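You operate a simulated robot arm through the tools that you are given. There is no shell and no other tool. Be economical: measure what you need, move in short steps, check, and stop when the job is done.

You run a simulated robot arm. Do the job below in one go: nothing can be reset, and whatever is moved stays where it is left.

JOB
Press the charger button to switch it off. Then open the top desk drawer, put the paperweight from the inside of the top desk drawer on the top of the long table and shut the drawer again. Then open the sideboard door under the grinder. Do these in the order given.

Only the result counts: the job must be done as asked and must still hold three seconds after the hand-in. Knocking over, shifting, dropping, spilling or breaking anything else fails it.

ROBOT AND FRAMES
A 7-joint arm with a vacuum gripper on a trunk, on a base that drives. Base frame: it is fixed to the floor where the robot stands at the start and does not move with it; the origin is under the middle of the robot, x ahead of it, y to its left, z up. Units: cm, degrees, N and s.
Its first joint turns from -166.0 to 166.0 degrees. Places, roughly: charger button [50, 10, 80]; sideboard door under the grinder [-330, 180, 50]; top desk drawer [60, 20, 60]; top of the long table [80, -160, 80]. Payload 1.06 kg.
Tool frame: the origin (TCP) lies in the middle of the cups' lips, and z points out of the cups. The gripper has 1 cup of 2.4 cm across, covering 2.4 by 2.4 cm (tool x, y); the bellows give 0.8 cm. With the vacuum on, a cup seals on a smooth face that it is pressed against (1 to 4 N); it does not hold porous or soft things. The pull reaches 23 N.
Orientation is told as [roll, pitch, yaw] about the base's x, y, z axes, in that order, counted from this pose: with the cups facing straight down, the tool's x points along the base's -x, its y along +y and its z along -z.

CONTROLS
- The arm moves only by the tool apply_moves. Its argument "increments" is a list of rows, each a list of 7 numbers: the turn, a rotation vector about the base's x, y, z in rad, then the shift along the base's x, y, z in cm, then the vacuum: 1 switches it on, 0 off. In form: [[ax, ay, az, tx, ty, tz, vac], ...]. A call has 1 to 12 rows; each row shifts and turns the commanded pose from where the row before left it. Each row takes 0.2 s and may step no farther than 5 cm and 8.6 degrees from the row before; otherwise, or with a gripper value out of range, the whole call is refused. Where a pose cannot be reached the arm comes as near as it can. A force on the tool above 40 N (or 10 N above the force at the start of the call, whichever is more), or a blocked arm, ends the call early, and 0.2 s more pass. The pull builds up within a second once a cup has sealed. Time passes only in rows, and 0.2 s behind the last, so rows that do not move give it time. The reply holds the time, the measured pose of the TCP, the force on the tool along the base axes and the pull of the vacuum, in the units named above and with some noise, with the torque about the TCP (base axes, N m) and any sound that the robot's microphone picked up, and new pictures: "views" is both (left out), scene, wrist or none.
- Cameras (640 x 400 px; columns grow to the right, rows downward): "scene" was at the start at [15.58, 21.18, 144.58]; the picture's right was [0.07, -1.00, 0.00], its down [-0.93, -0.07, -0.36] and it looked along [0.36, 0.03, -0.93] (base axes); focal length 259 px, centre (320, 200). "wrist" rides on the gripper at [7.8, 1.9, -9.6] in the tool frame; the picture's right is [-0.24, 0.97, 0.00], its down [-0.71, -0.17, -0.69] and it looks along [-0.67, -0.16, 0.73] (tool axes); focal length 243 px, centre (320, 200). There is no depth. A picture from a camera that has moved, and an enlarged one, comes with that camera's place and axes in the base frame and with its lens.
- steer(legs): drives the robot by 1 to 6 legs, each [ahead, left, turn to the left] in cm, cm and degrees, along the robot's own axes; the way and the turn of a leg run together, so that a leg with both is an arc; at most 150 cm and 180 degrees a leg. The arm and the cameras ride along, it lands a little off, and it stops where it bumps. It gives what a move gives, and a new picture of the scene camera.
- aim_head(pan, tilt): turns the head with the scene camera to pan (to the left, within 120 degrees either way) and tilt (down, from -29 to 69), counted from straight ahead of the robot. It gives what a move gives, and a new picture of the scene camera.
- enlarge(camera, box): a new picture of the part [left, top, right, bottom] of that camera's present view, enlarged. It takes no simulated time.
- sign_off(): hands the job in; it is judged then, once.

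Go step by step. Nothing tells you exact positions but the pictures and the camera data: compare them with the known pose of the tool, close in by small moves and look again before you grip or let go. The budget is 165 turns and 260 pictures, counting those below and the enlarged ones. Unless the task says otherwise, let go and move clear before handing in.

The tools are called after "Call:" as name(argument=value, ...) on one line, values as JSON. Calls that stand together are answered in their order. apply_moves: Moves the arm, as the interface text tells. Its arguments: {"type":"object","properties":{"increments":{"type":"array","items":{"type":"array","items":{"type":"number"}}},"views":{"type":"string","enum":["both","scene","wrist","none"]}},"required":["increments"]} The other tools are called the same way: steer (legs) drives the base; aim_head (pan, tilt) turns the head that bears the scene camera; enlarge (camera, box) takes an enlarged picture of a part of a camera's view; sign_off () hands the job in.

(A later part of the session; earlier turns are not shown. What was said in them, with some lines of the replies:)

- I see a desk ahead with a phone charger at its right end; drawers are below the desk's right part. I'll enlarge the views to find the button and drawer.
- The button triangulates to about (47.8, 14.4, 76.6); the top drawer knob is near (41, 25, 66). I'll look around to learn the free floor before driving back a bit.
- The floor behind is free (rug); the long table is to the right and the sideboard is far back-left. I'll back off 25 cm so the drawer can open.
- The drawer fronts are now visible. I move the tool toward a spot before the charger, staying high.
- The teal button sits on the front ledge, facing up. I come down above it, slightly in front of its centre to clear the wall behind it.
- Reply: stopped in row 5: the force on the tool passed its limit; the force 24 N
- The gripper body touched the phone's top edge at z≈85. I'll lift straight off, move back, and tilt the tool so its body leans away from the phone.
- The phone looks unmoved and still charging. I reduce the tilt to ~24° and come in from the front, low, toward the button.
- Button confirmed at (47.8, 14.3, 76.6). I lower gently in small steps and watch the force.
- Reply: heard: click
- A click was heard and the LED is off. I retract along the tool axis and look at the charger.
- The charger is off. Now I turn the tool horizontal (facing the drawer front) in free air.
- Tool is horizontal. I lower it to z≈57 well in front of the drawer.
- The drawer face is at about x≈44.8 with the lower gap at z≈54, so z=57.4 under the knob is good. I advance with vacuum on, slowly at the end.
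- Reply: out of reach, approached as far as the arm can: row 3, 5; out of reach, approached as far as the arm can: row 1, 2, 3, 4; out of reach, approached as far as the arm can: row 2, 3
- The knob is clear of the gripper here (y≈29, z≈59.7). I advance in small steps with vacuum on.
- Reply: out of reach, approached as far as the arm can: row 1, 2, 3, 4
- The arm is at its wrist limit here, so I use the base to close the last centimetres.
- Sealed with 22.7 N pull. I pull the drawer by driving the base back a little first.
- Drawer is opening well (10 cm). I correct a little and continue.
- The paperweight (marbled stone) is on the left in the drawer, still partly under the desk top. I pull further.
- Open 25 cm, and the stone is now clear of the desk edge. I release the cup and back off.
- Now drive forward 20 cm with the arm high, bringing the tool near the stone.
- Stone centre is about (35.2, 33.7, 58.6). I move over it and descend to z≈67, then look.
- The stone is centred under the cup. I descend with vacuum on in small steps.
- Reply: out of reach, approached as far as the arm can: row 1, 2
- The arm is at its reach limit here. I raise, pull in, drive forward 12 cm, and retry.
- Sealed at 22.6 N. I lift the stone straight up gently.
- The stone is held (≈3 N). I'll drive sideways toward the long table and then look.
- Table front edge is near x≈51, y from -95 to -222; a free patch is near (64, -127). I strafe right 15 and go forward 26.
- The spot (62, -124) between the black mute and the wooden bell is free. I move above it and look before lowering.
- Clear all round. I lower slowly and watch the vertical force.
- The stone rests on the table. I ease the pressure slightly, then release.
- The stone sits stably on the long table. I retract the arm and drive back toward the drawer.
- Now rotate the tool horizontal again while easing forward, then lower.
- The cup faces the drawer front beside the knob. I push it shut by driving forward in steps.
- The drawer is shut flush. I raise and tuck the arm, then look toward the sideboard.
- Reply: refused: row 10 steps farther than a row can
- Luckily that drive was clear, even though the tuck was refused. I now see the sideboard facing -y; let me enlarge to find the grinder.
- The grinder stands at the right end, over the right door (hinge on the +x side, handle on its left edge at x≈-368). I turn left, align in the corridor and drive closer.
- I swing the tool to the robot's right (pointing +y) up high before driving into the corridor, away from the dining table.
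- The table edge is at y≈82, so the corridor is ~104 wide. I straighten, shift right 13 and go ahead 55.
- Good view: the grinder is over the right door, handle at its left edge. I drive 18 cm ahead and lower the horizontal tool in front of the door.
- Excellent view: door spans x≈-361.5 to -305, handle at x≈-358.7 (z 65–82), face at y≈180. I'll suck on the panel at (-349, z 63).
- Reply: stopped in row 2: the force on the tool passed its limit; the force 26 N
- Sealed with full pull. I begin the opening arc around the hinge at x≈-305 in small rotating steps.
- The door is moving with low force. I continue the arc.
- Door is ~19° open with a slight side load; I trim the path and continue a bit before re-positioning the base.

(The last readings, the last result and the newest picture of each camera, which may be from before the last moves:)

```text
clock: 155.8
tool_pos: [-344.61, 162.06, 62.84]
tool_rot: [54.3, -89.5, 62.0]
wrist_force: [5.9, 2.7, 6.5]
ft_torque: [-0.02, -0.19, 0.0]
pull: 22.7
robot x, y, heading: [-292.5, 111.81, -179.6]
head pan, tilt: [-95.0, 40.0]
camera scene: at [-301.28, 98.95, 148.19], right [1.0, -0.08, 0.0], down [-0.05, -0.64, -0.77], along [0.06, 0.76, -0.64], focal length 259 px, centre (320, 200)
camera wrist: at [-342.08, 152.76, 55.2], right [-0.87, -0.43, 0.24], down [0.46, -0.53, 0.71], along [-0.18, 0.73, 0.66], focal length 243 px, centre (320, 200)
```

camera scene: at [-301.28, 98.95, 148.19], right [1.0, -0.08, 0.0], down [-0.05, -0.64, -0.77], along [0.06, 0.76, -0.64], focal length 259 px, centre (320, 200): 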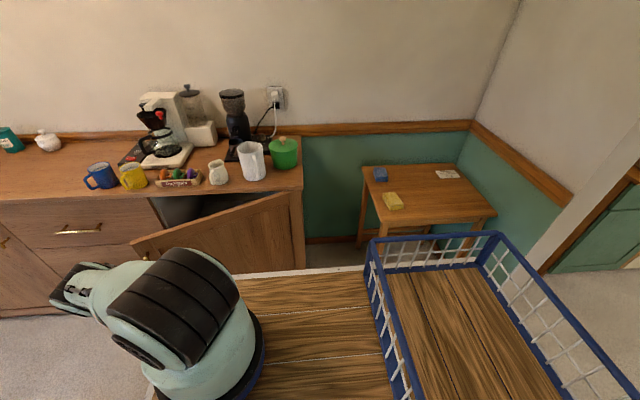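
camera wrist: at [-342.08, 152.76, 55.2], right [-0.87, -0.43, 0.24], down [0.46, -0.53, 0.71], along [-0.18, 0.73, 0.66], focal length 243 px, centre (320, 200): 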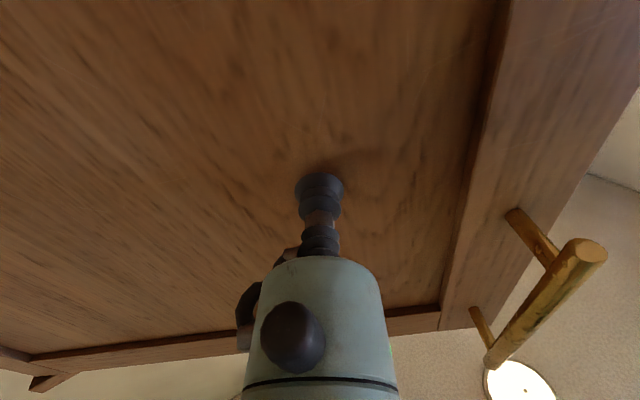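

Now ~26° open. I release, retreat from the face along the normal, and back the base up 25 cm for the next stretch.

Call:
apply_moves(increments=[[0, 0, 0, 0, 0, 0, 0], [0, 0, 0, 0, 0, 0, 0], [0, 0, 0, 0, 0, 0, 0], [0, 0, 0, 0.9, -1.8, 0, 0], [0, 0, 0, 1.3, -2.7, 0, 0]], views="none")

Call:
steer(legs=[[-25, 0, 0]])

Call:
aim_head(pan=-60, tilt=45)

```text
clock: 157.0
tool_pos: [-342.48, 157.56, 62.97]
tool_rot: [54.8, -89.6, 61.6]
wrist_force: [0.3, 0.1, 0.0]
ft_torque: [0.01, 0.01, -0.02]
pull: 0.0
robot x, y, heading: [-292.19, 111.81, -179.8]
head pan, tilt: [-95.0, 40.0]
```

```text
clock: 158.8
tool_pos: [-317.63, 157.88, 62.88]
tool_rot: [57.2, -89.6, 59.0]
wrist_force: [0.4, 0.5, 0.6]
ft_torque: [-0.01, 0.01, 0.02]
pull: 0.0
robot x, y, heading: [-267.49, 112.35, -179.5]
head pan, tilt: [-95.0, 40.0]
camera scene: at [-276.58, 99.14, 148.19], right [1.0, -0.08, 0.0], down [-0.05, -0.64, -0.77], along [0.06, 0.76, -0.64], focal length 259 px, centre (320, 200)
```

scene: 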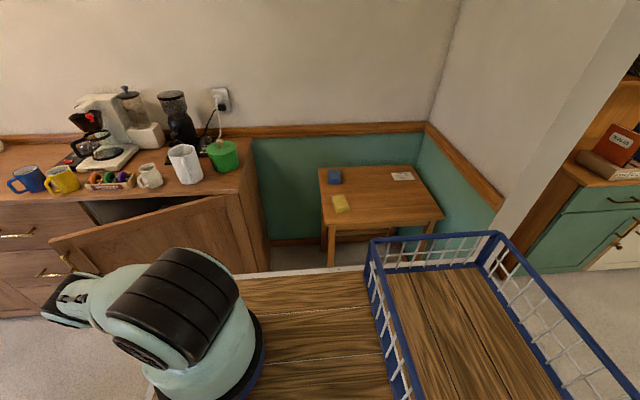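

```text
clock: 159.9
tool_pos: [-317.59, 157.93, 62.86]
tool_rot: [57.2, -89.6, 58.8]
wrist_force: [-0.3, -0.4, 0.7]
ft_torque: [-0.03, 0.01, -0.01]
pull: 0.0
robot x, y, heading: [-267.36, 112.05, -179.7]
head pan, tilt: [-60.0, 45.0]
camera scene: at [-281.38, 97.69, 147.47], right [0.86, 0.5, 0.0], down [0.36, -0.61, -0.71], along [-0.36, 0.61, -0.71], focal length 259 px, centre (320, 200)
```

scene: 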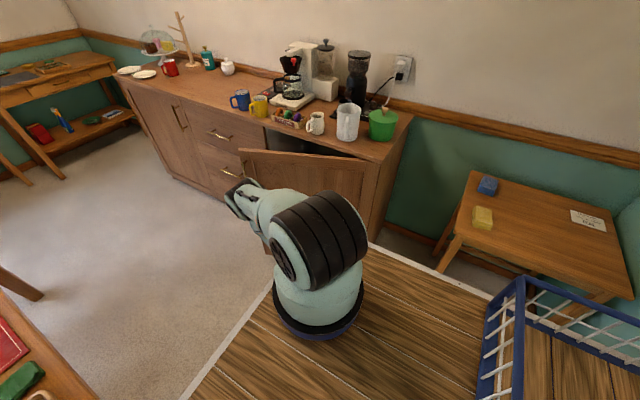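

Call:
apply_moves(increments=[[0, 0, 0, -4.6, -0.4, 0, 0], [0, 0, 0, -4.6, -0.4, 0, 0], [0, 0, 0, -4.6, -0.4, 0, 0], [0, 0, 0, -4.6, -0.4, 0, 0], [0, 0, 0, -4.2, -0.4, 0, 0]], views="wrist")

```text
clock: 161.1
tool_pos: [-340.39, 155.94, 62.86]
tool_rot: [54.0, -89.6, 62.1]
wrist_force: [0.5, 0.1, 0.0]
ft_torque: [0.02, 0.01, 0.01]
pull: 0.1
robot x, y, heading: [-267.71, 111.83, -179.7]
head pan, tilt: [-60.0, 45.0]
camera wrist: at [-337.84, 146.53, 55.09], right [-0.87, -0.43, 0.24], down [0.46, -0.53, 0.71], along [-0.17, 0.73, 0.66], focal length 243 px, centre (320, 200)
```

wrist: 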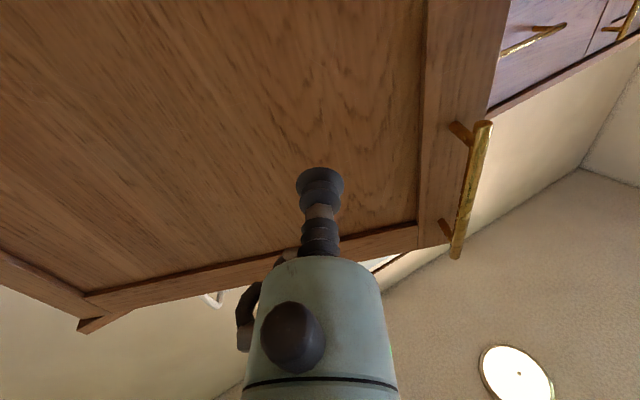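

Call:
apply_moves(increments=[[0, 0, 0, -1.9, 3.9, 0, 1], [0, 0, 0, -0.7, 1.4, 0, 1], [0, 0, 0, -0.26, 0.54, 0, 1], [0, 0, 0, -0.22, 0.45, 0, 1], [0, 0, 0, 0, 0, 0, 1]], views="none")

```text
clock: 162.3
tool_pos: [-343.35, 162.16, 62.78]
tool_rot: [54.4, -89.6, 62.0]
wrist_force: [-0.4, -0.5, 0.2]
ft_torque: [0.05, -0.02, 0.01]
pull: 0.0
robot x, y, heading: [-267.29, 111.58, -179.7]
head pan, tilt: [-60.0, 45.0]
```

Call:
apply_moves(increments=[[0, 0, 0, -0.18, 0.36, 0, 1], [0, 0, 0, -0.13, 0.27, 0, 1], [0, 0, 0, 0, 0, 0, 1], [0, 0, 0, 0, 0, 0, 1]], views="none")

```text
clock: 163.3
tool_pos: [-343.57, 162.73, 62.98]
tool_rot: [57.5, -89.5, 58.7]
wrist_force: [0.1, 0.1, 0.5]
ft_torque: [-0.02, 0.01, -0.02]
pull: 0.2
robot x, y, heading: [-267.06, 111.77, -179.6]
head pan, tilt: [-60.0, 45.0]
```

Call:
apply_moves(increments=[[0, 0, 0, -0.22, 0.45, 0, 1], [0, 0, 0, -0.22, 0.45, 0, 1], [0, 0, 0, 0, 0, 0, 1], [0, 0, 0, 0, 0, 0, 1]], views="both")

```text
clock: 164.3
tool_pos: [-344.12, 163.76, 62.98]
tool_rot: [56.1, -89.7, 60.0]
wrist_force: [-0.6, -0.2, -1.0]
ft_torque: [0.03, 0.03, 0.02]
pull: 0.1
robot x, y, heading: [-267.27, 111.67, -179.7]
head pan, tilt: [-60.0, 45.0]
camera scene: at [-281.38, 97.69, 147.47], right [0.86, 0.5, 0.0], down [0.36, -0.61, -0.71], along [-0.36, 0.61, -0.71], focal length 259 px, centre (320, 200)
camera wrist: at [-341.61, 154.29, 55.19], right [-0.87, -0.43, 0.24], down [0.46, -0.54, 0.71], along [-0.17, 0.73, 0.66], focal length 243 px, centre (320, 200)
```

scene: 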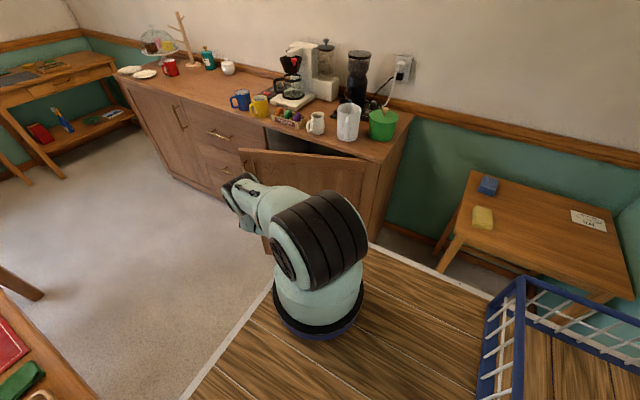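
wrist: 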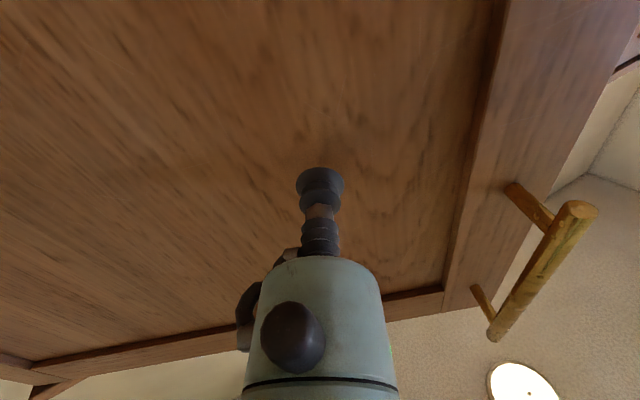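

The door yields before the cup seals. I'll try one quicker push to use the door's inertia.

Call:
apply_moves(increments=[[0, 0, 0, 0.9, -1.8, 0, 1], [0, 0, 0, -1.9, 3.9, 0, 1], [0, 0, 0, 0, 0, 0, 1], [0, 0, 0, 0, 0, 0, 1]], views="wrist")

```text
clock: 165.3
tool_pos: [-345.24, 165.87, 63.01]
tool_rot: [50.7, -89.6, 65.5]
wrist_force: [2.3, -0.1, -2.4]
ft_torque: [0.05, 0.04, -0.1]
pull: 22.8
robot x, y, heading: [-267.7, 111.93, -179.8]
head pan, tilt: [-60.0, 45.0]
camera wrist: at [-342.71, 156.39, 55.2], right [-0.87, -0.43, 0.24], down [0.46, -0.53, 0.71], along [-0.17, 0.73, 0.66], focal length 243 px, centre (320, 200)
```

wrist: 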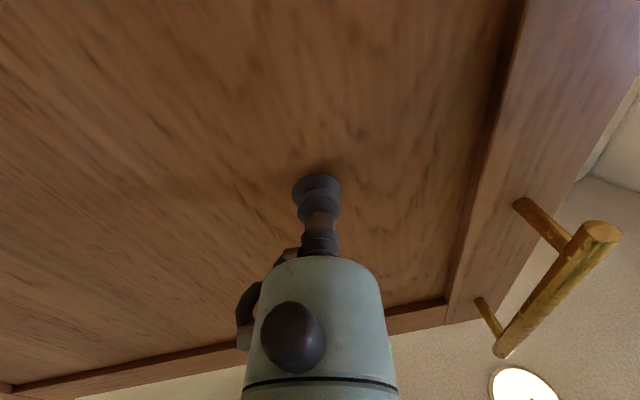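

Sealed again. I continue the arc, first letting the angle catch up.

Call:
apply_moves(increments=[[0, 0, 0, 0.68, -1.66, 0, 1], [0, 0, 0, 0.74, -1.62, 0, 1], [0, 0, 0.05, 0.983, -1.91, 0, 1], [0, 0, 0.05, 1.078, -1.86, 0, 1]], views="none")

Call:
apply_moves(increments=[[0, 0, 0.05, 1.17, -1.805, 0, 1], [0, 0, 0.05, 1.258, -1.744, 0, 1], [0, 0, 0.05, 1.344, -1.68, 0, 1]], views="both")

```text
clock: 166.3
tool_pos: [-341.6, 158.86, 62.99]
tool_rot: [63.2, -89.7, 58.9]
wrist_force: [-10.3, -6.0, -1.3]
ft_torque: [0.02, -0.01, -0.29]
pull: 23.4
robot x, y, heading: [-267.88, 111.99, -179.7]
head pan, tilt: [-60.0, 45.0]
```

```text
clock: 167.1
tool_pos: [-337.83, 153.55, 63.07]
tool_rot: [49.8, -89.6, 80.8]
wrist_force: [-8.3, -8.1, -5.5]
ft_torque: [-0.03, 0.07, -0.28]
pull: 22.9
robot x, y, heading: [-267.51, 111.51, -179.9]
head pan, tilt: [-60.0, 45.0]
camera scene: at [-281.43, 97.68, 147.46], right [0.86, 0.5, 0.0], down [0.36, -0.61, -0.71], along [-0.36, 0.61, -0.71], focal length 259 px, centre (320, 200)
camera wrist: at [-333.1, 145.05, 55.31], right [-0.74, -0.63, 0.24], down [0.58, -0.4, 0.71], along [-0.35, 0.66, 0.66], focal length 243 px, centre (320, 200)
```

scene: 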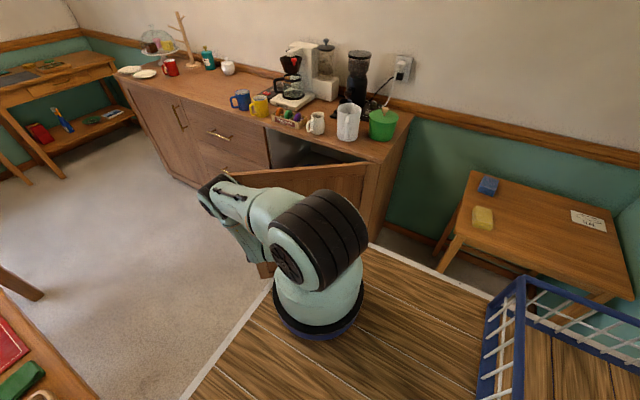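
wrist: 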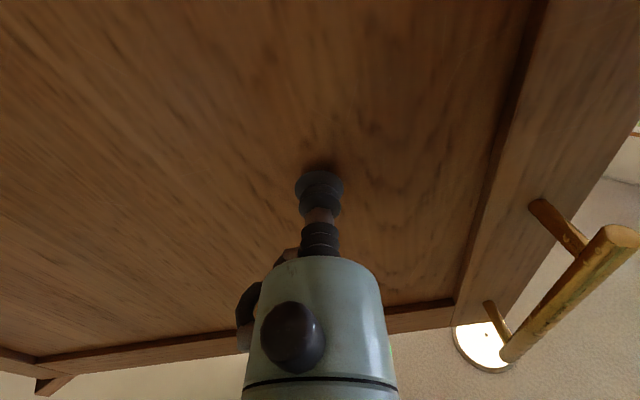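

Door ~40° open. Small radial trim, and on.

Call:
apply_moves(increments=[[0, 0, 0.05, 1.35, -1.68, 0, 1], [0, 0, 0.05, 1.5, -1.536, 0, 1], [0, 0, 0.05, 1.57, -1.47, 0, 1], [0, 0, 0.05, 1.63, -1.4, 0, 1]], views="both")

```text
clock: 168.1
tool_pos: [-331.7, 147.43, 63.07]
tool_rot: [40.0, -89.5, 101.8]
wrist_force: [-5.1, -6.0, -7.4]
ft_torque: [0.05, 0.02, -0.19]
pull: 23.0
robot x, y, heading: [-267.38, 111.9, -179.5]
head pan, tilt: [-60.0, 45.0]
camera scene: at [-281.43, 97.68, 147.46], right [0.86, 0.5, 0.0], down [0.36, -0.61, -0.71], along [-0.36, 0.61, -0.71], focal length 259 px, centre (320, 200)
camera wrist: at [-325.41, 140.03, 55.29], right [-0.6, -0.76, 0.24], down [0.64, -0.28, 0.71], along [-0.48, 0.58, 0.66], focal length 243 px, centre (320, 200)
```

scene: 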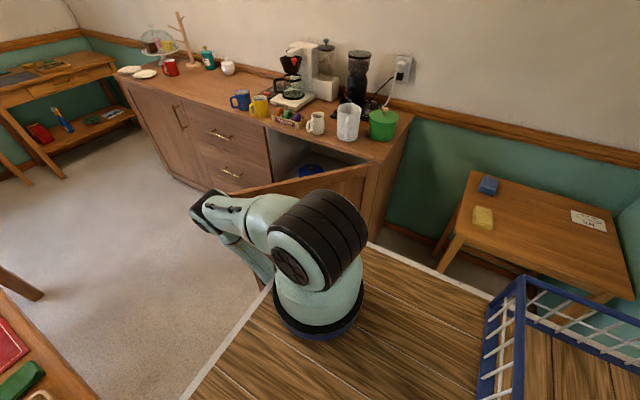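
wrist: 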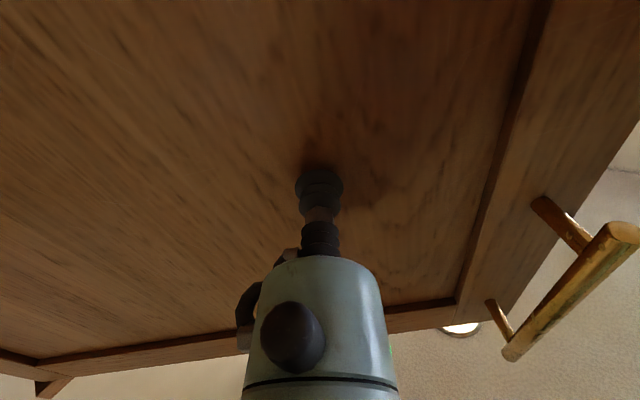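

About 52° open. I release, back off and re-seat with the base 20 cm further back for the rest.

Call:
apply_moves(increments=[[0, 0, 0, 0, 0, 0, 0], [0, 0, 0, 0, 0, 0, 0], [0, 0, 0, 0, 0, 0, 0], [0, 0, 0, 1.6, -1.25, 0, 0], [0, 0, 0, 2.4, -1.9, 0, 0]], views="none")

Call:
steer(legs=[[-20, 0, 0]])

Call:
apply_moves(increments=[[0, 0, 0, -4.6, 0, 0, 0], [0, 0, 0, -4.6, 0, 0, 0], [0, 0, 0, -4.6, 0, 0, 0], [0, 0, 0, -4.6, 0, 0, 0]], views="both")

```text
clock: 169.3
tool_pos: [-327.77, 144.03, 63.03]
tool_rot: [59.1, -89.6, 82.6]
wrist_force: [0.5, -0.8, -1.3]
ft_torque: [-0.03, 0.0, -0.03]
pull: 0.1
robot x, y, heading: [-267.38, 112.1, -179.6]
head pan, tilt: [-60.0, 45.0]
```

```text
clock: 170.9
tool_pos: [-307.33, 144.14, 63.21]
tool_rot: [58.1, -89.7, 83.9]
wrist_force: [-0.3, 0.0, -0.1]
ft_torque: [-0.01, 0.02, 0.01]
pull: 0.1
robot x, y, heading: [-246.92, 111.55, -179.7]
head pan, tilt: [-60.0, 45.0]
camera scene: at [-260.92, 97.79, 147.47], right [0.86, 0.5, 0.0], down [0.36, -0.61, -0.71], along [-0.36, 0.61, -0.71], focal length 259 px, centre (320, 200)
```

scene: 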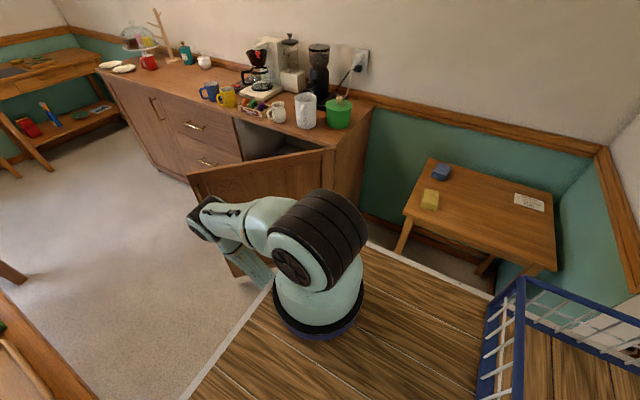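

```text
clock: 171.9
tool_pos: [-325.68, 144.25, 62.67]
tool_rot: [53.1, -89.5, 88.8]
wrist_force: [0.5, -0.6, -0.3]
ft_torque: [0.0, 0.03, -0.01]
pull: 0.0
robot x, y, heading: [-246.74, 111.64, -179.4]
head pan, tilt: [-60.0, 45.0]
camera scene: at [-260.92, 97.79, 147.47], right [0.86, 0.5, 0.0], down [0.36, -0.61, -0.71], along [-0.36, 0.61, -0.71], focal length 259 px, centre (320, 200)
camera wrist: at [-319.46, 136.83, 54.99], right [-0.6, -0.76, 0.24], down [0.64, -0.28, 0.71], along [-0.47, 0.58, 0.66], focal length 243 px, centre (320, 200)
```

scene: 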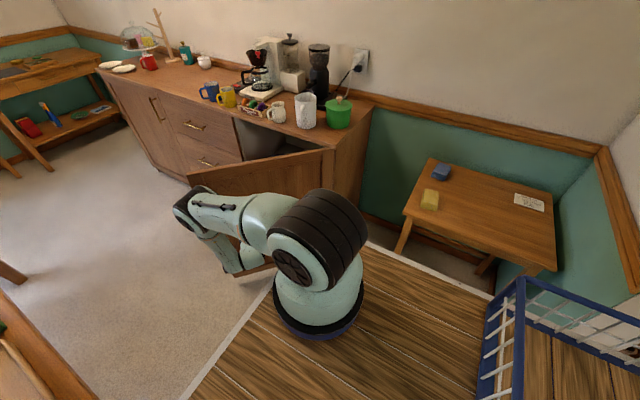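
wrist: 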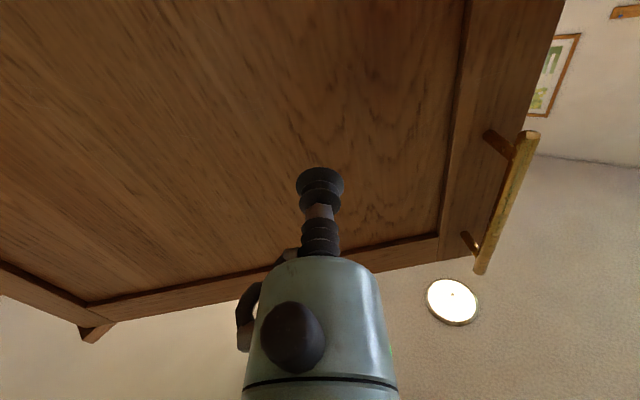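

Call:
apply_moves(increments=[[0, 0, 0, -3.78, 2.96, 0, 1], [0, 0, 0, -3.3, 2.6, 0, 1], [0, 0, 0, 0, 0, 0, 1], [0, 0, 0, 0, 0, 0, 1]], views="wrist")

```text
clock: 172.9
tool_pos: [-332.88, 150.0, 63.07]
tool_rot: [47.2, -89.5, 94.7]
wrist_force: [-2.9, -3.3, -5.8]
ft_torque: [0.09, 0.05, -0.25]
pull: 23.5
robot x, y, heading: [-246.99, 111.86, -179.6]
head pan, tilt: [-60.0, 45.0]
camera wrist: at [-326.58, 142.49, 55.2], right [-0.6, -0.76, 0.24], down [0.64, -0.28, 0.71], along [-0.47, 0.58, 0.66], focal length 243 px, centre (320, 200)
```

wrist: 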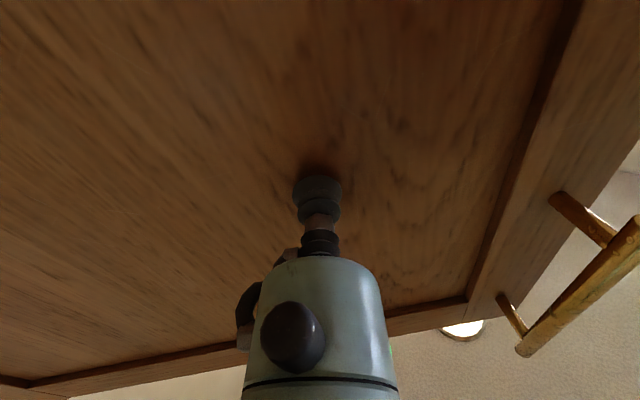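

Sealed again. Continue the arc.

Call:
apply_moves(increments=[[0, 0, 0, 0.95, -0.85, 0, 1], [0, 0, 0, 0.93, -0.83, 0, 1], [0, 0, 0.05, 1.64, -1.28, 0, 1], [0, 0, 0.05, 1.7, -1.2, 0, 1], [0, 0, 0.05, 1.77, -1.11, 0, 1]], views="none")

Call:
apply_moves(increments=[[0, 0, 0.05, 1.83, -1.02, 0, 1], [0, 0, 0.05, 1.88, -0.93, 0, 1], [0, 0, 0.05, 1.92, -0.84, 0, 1]], views="both")

```text
clock: 174.1
tool_pos: [-325.79, 144.26, 63.04]
tool_rot: [54.3, -89.6, 96.2]
wrist_force: [-0.5, 1.6, -7.1]
ft_torque: [0.05, 0.08, 0.01]
pull: 22.8
robot x, y, heading: [-246.58, 112.06, -179.7]
head pan, tilt: [-60.0, 45.0]
```

```text
clock: 174.9
tool_pos: [-320.42, 141.65, 63.04]
tool_rot: [63.2, -89.7, 95.8]
wrist_force: [-4.9, -11.4, -4.0]
ft_torque: [0.01, 0.04, -0.21]
pull: 22.6
robot x, y, heading: [-247.28, 111.97, -179.9]
head pan, tilt: [-60.0, 45.0]
camera scene: at [-260.95, 97.75, 147.46], right [0.86, 0.5, 0.0], down [0.36, -0.61, -0.71], along [-0.36, 0.61, -0.71], focal length 259 px, centre (320, 200)
camera wrist: at [-312.09, 136.47, 55.33], right [-0.35, -0.91, 0.24], down [0.7, -0.08, 0.71], along [-0.62, 0.41, 0.66], focal length 243 px, centre (320, 200)
```

scene: 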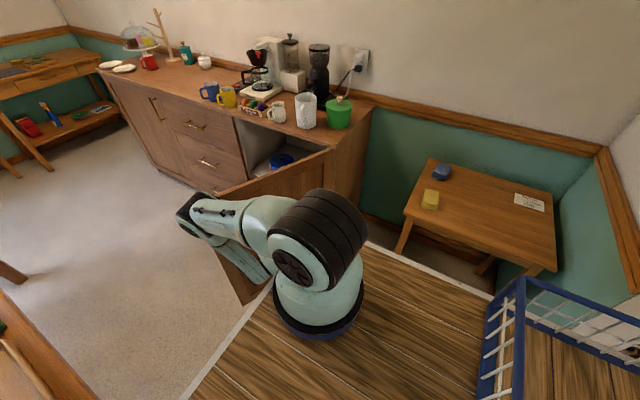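
wrist: 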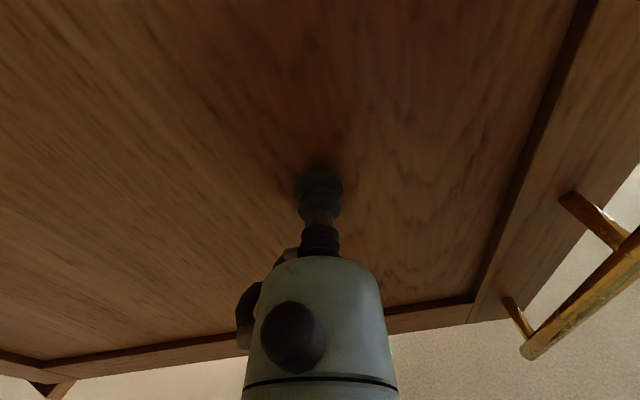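

About 69° open. A few more steps.

Call:
apply_moves(increments=[[0, 0, 0.05, 1.92, -0.82, 0, 1], [0, 0, 0.05, 1.98, -0.65, 0, 1], [0, 0, 0.05, 2.02, -0.55, 0, 1], [0, 0, 0.05, 2.04, -0.45, 0, 1]], views="both")

```text
clock: 175.9
tool_pos: [-312.28, 138.98, 63.12]
tool_rot: [61.8, -89.7, 108.7]
wrist_force: [-3.0, -11.2, -2.8]
ft_torque: [0.06, 0.0, -0.22]
pull: 22.7
robot x, y, heading: [-246.71, 111.97, -179.7]
head pan, tilt: [-60.0, 45.0]
camera scene: at [-260.94, 97.76, 147.46], right [0.86, 0.5, 0.0], down [0.36, -0.61, -0.71], along [-0.36, 0.61, -0.71], focal length 259 px, centre (320, 200)
camera wrist: at [-303.11, 135.63, 55.38], right [-0.16, -0.96, 0.24], down [0.7, 0.06, 0.71], along [-0.69, 0.28, 0.66], focal length 243 px, centre (320, 200)
```

scene: 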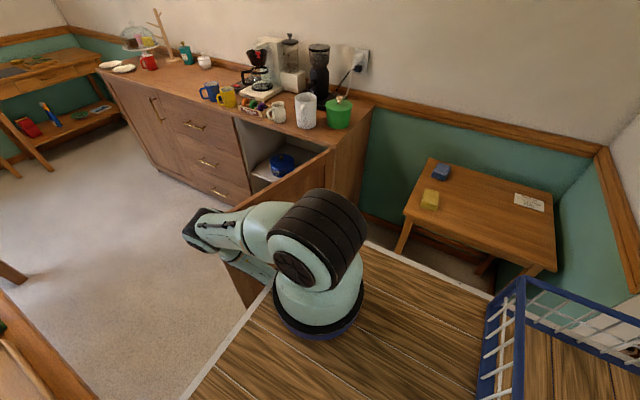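
wrist: 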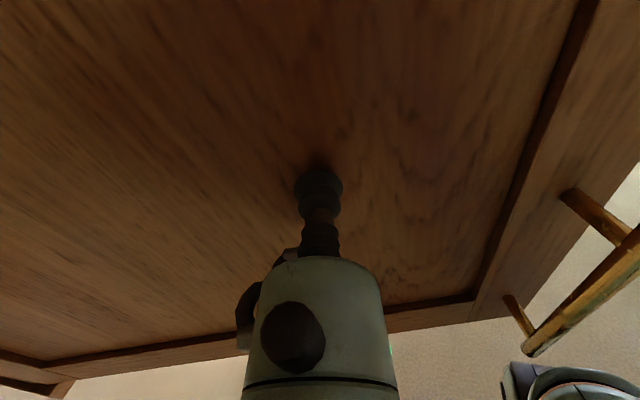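

The door is ~80° open. I release, back off the face, raise the arm and then look.

Call:
apply_moves(increments=[[0, 0, 0, 0, 0, 0, 0], [0, 0, 0, 0, 0, 0, 0], [0, 0, 0, 0, 0, 0, 0], [0, 0, 0, 1, -0.2, 0, 0], [0, 0, 0, 2, -0.4, 0, 0], [0, 0, 0, 2, -0.4, 0, 0]], views="both")

```text
clock: 177.3
tool_pos: [-311.58, 138.2, 64.35]
tool_rot: [38.6, -89.6, 131.7]
wrist_force: [0.4, -0.4, 0.8]
ft_torque: [-0.01, 0.01, 0.03]
pull: 0.1
out of reach, approached as far as the arm can: row 4, 5, 6
robot x, y, heading: [-246.84, 112.25, -179.8]
head pan, tilt: [-60.0, 45.0]
camera scene: at [-260.93, 97.79, 147.47], right [0.86, 0.5, 0.0], down [0.36, -0.61, -0.71], along [-0.36, 0.61, -0.71], focal length 259 px, centre (320, 200)
camera wrist: at [-302.43, 134.67, 56.57], right [-0.17, -0.96, 0.24], down [0.7, 0.06, 0.71], along [-0.69, 0.29, 0.66], focal length 243 px, centre (320, 200)
```

scene: 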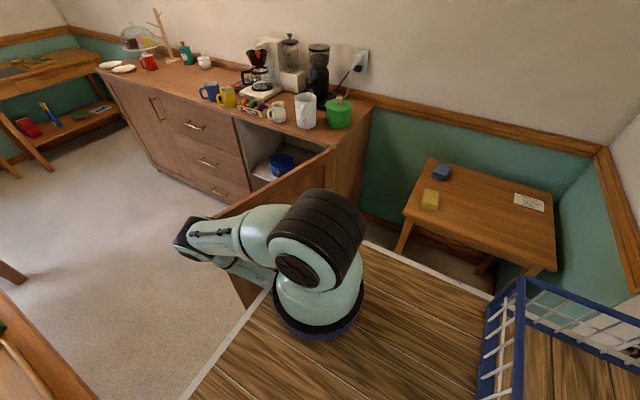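
wrist: 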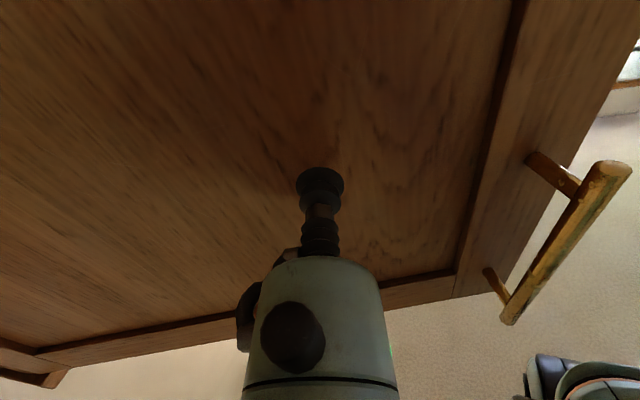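

Call:
apply_moves(increments=[[0, 0, 0, 0.5, -0.2, 4, 0], [0, 0, 0, 0.5, -0.2, 4, 0], [0, 0, 0, 0.5, -0.2, 4, 0]], views="both")

```text
clock: 178.1
tool_pos: [-310.19, 137.44, 76.25]
tool_rot: [57.2, -89.6, 113.2]
wrist_force: [0.5, -0.7, -0.4]
ft_torque: [0.02, 0.01, 0.01]
pull: 0.1
robot x, y, heading: [-247.05, 112.3, -179.8]
head pan, tilt: [-60.0, 45.0]
camera scene: at [-260.93, 97.8, 147.47], right [0.86, 0.5, 0.0], down [0.36, -0.61, -0.71], along [-0.36, 0.61, -0.71], focal length 259 px, centre (320, 200)
camera wrist: at [-301.11, 133.96, 68.42], right [-0.16, -0.96, 0.24], down [0.7, 0.06, 0.71], along [-0.69, 0.28, 0.66], focal length 243 px, centre (320, 200)
```

scene: 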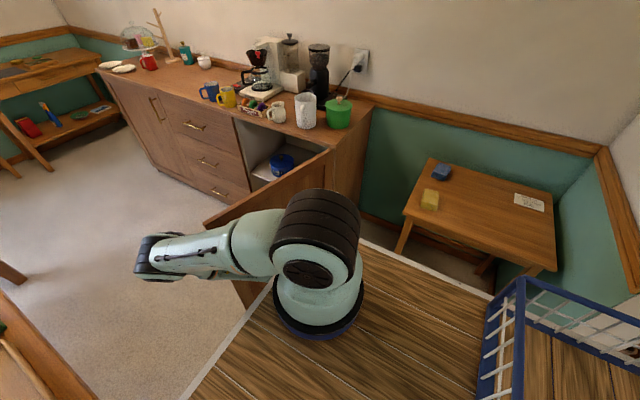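
wrist: 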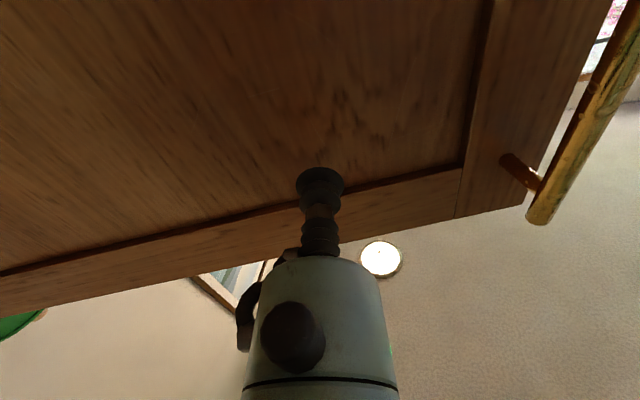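

The door stands ~75° open. I lift the arm above the door and drive back clear.

Call:
apply_moves(increments=[[0, 0, 0, 0.5, -0.2, 4.5, 0], [0, 0, 0, 0.5, -0.2, 4.5, 0], [0, 0, 0, 0.5, 0, 4.5, 0], [0, 0, 0, 0.5, 0, 4.5, 0], [0, 0, 0, 0.5, 0, 4.5, 0], [0, 0, 0, 0.5, 0, 4.5, 0], [0, 0, 0, 0.5, 0, 4.5, 0]], views="none")

Call:
steer(legs=[[-30, 0, 0]])

Call:
aim_head(pan=-35, tilt=40)

```text
clock: 179.7
tool_pos: [-309.08, 139.15, 106.24]
tool_rot: [106.4, -89.7, 64.3]
wrist_force: [-0.8, -1.3, -0.1]
ft_torque: [-0.01, 0.02, -0.02]
pull: 0.0
out of reach, approached as far as the arm can: row 6, 7
robot x, y, heading: [-246.79, 111.91, -179.8]
head pan, tilt: [-60.0, 45.0]
```

```text
clock: 181.7
tool_pos: [-279.73, 139.77, 106.28]
tool_rot: [98.7, -89.7, 71.4]
wrist_force: [-0.7, -0.5, -0.1]
ft_torque: [0.01, -0.02, 0.0]
pull: 0.1
robot x, y, heading: [-218.07, 111.94, 180.2]
head pan, tilt: [-60.0, 45.0]
camera scene: at [-231.9, 97.92, 147.47], right [0.87, 0.5, 0.0], down [0.35, -0.61, -0.71], along [-0.35, 0.61, -0.71], focal length 259 px, centre (320, 200)
```

scene: 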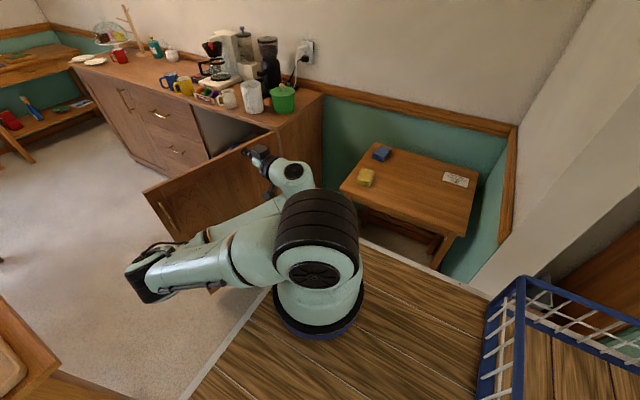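

```text
clock: 182.6
tool_pos: [-279.69, 139.81, 106.35]
tool_rot: [99.6, -89.7, 70.8]
wrist_force: [-0.5, -0.3, -0.3]
ft_torque: [0.01, 0.03, -0.01]
pull: 0.0
robot x, y, heading: [-218.0, 111.99, 180.0]
head pan, tilt: [-35.0, 40.0]
camera scene: at [-234.8, 95.77, 148.19], right [0.58, 0.82, 0.0], down [0.53, -0.37, -0.77], along [-0.63, 0.44, -0.64], focal length 259 px, centre (320, 200)
```

scene: 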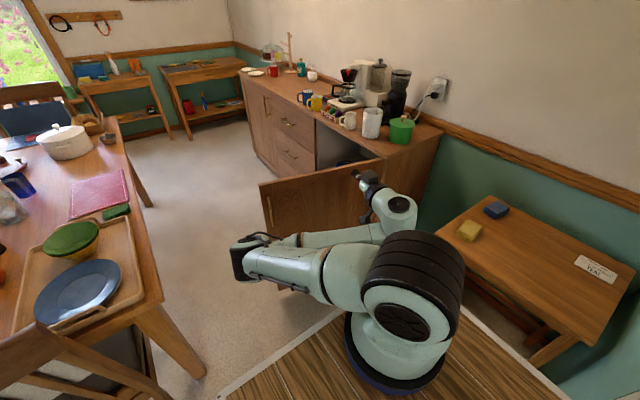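

The charger button is pressed and its light is out. The paperweight is on the long table, the drawer is shut, and the sideboard door under the grinder stands about 73° open. The arm is clear, so I hand in.

Call:
sign_off()

```text
The job is handed in.
```

I handed the job in with all three parts done in the order you gave; no result has come back yet.

- **Charger:** I pressed the button, heard a click, and its light went out. On my first approach the gripper touched the top edge of the phone on it. The phone looked unmoved in the pictures afterwards.
- **Paperweight:** it is resting on a clear part of the long table, and it stayed put after I let go. The top desk drawer is shut and looks flush.
- **Sideboard door:** the door under the grinder is about 73° open, estimated from the last picture, and the arm is well clear of it.
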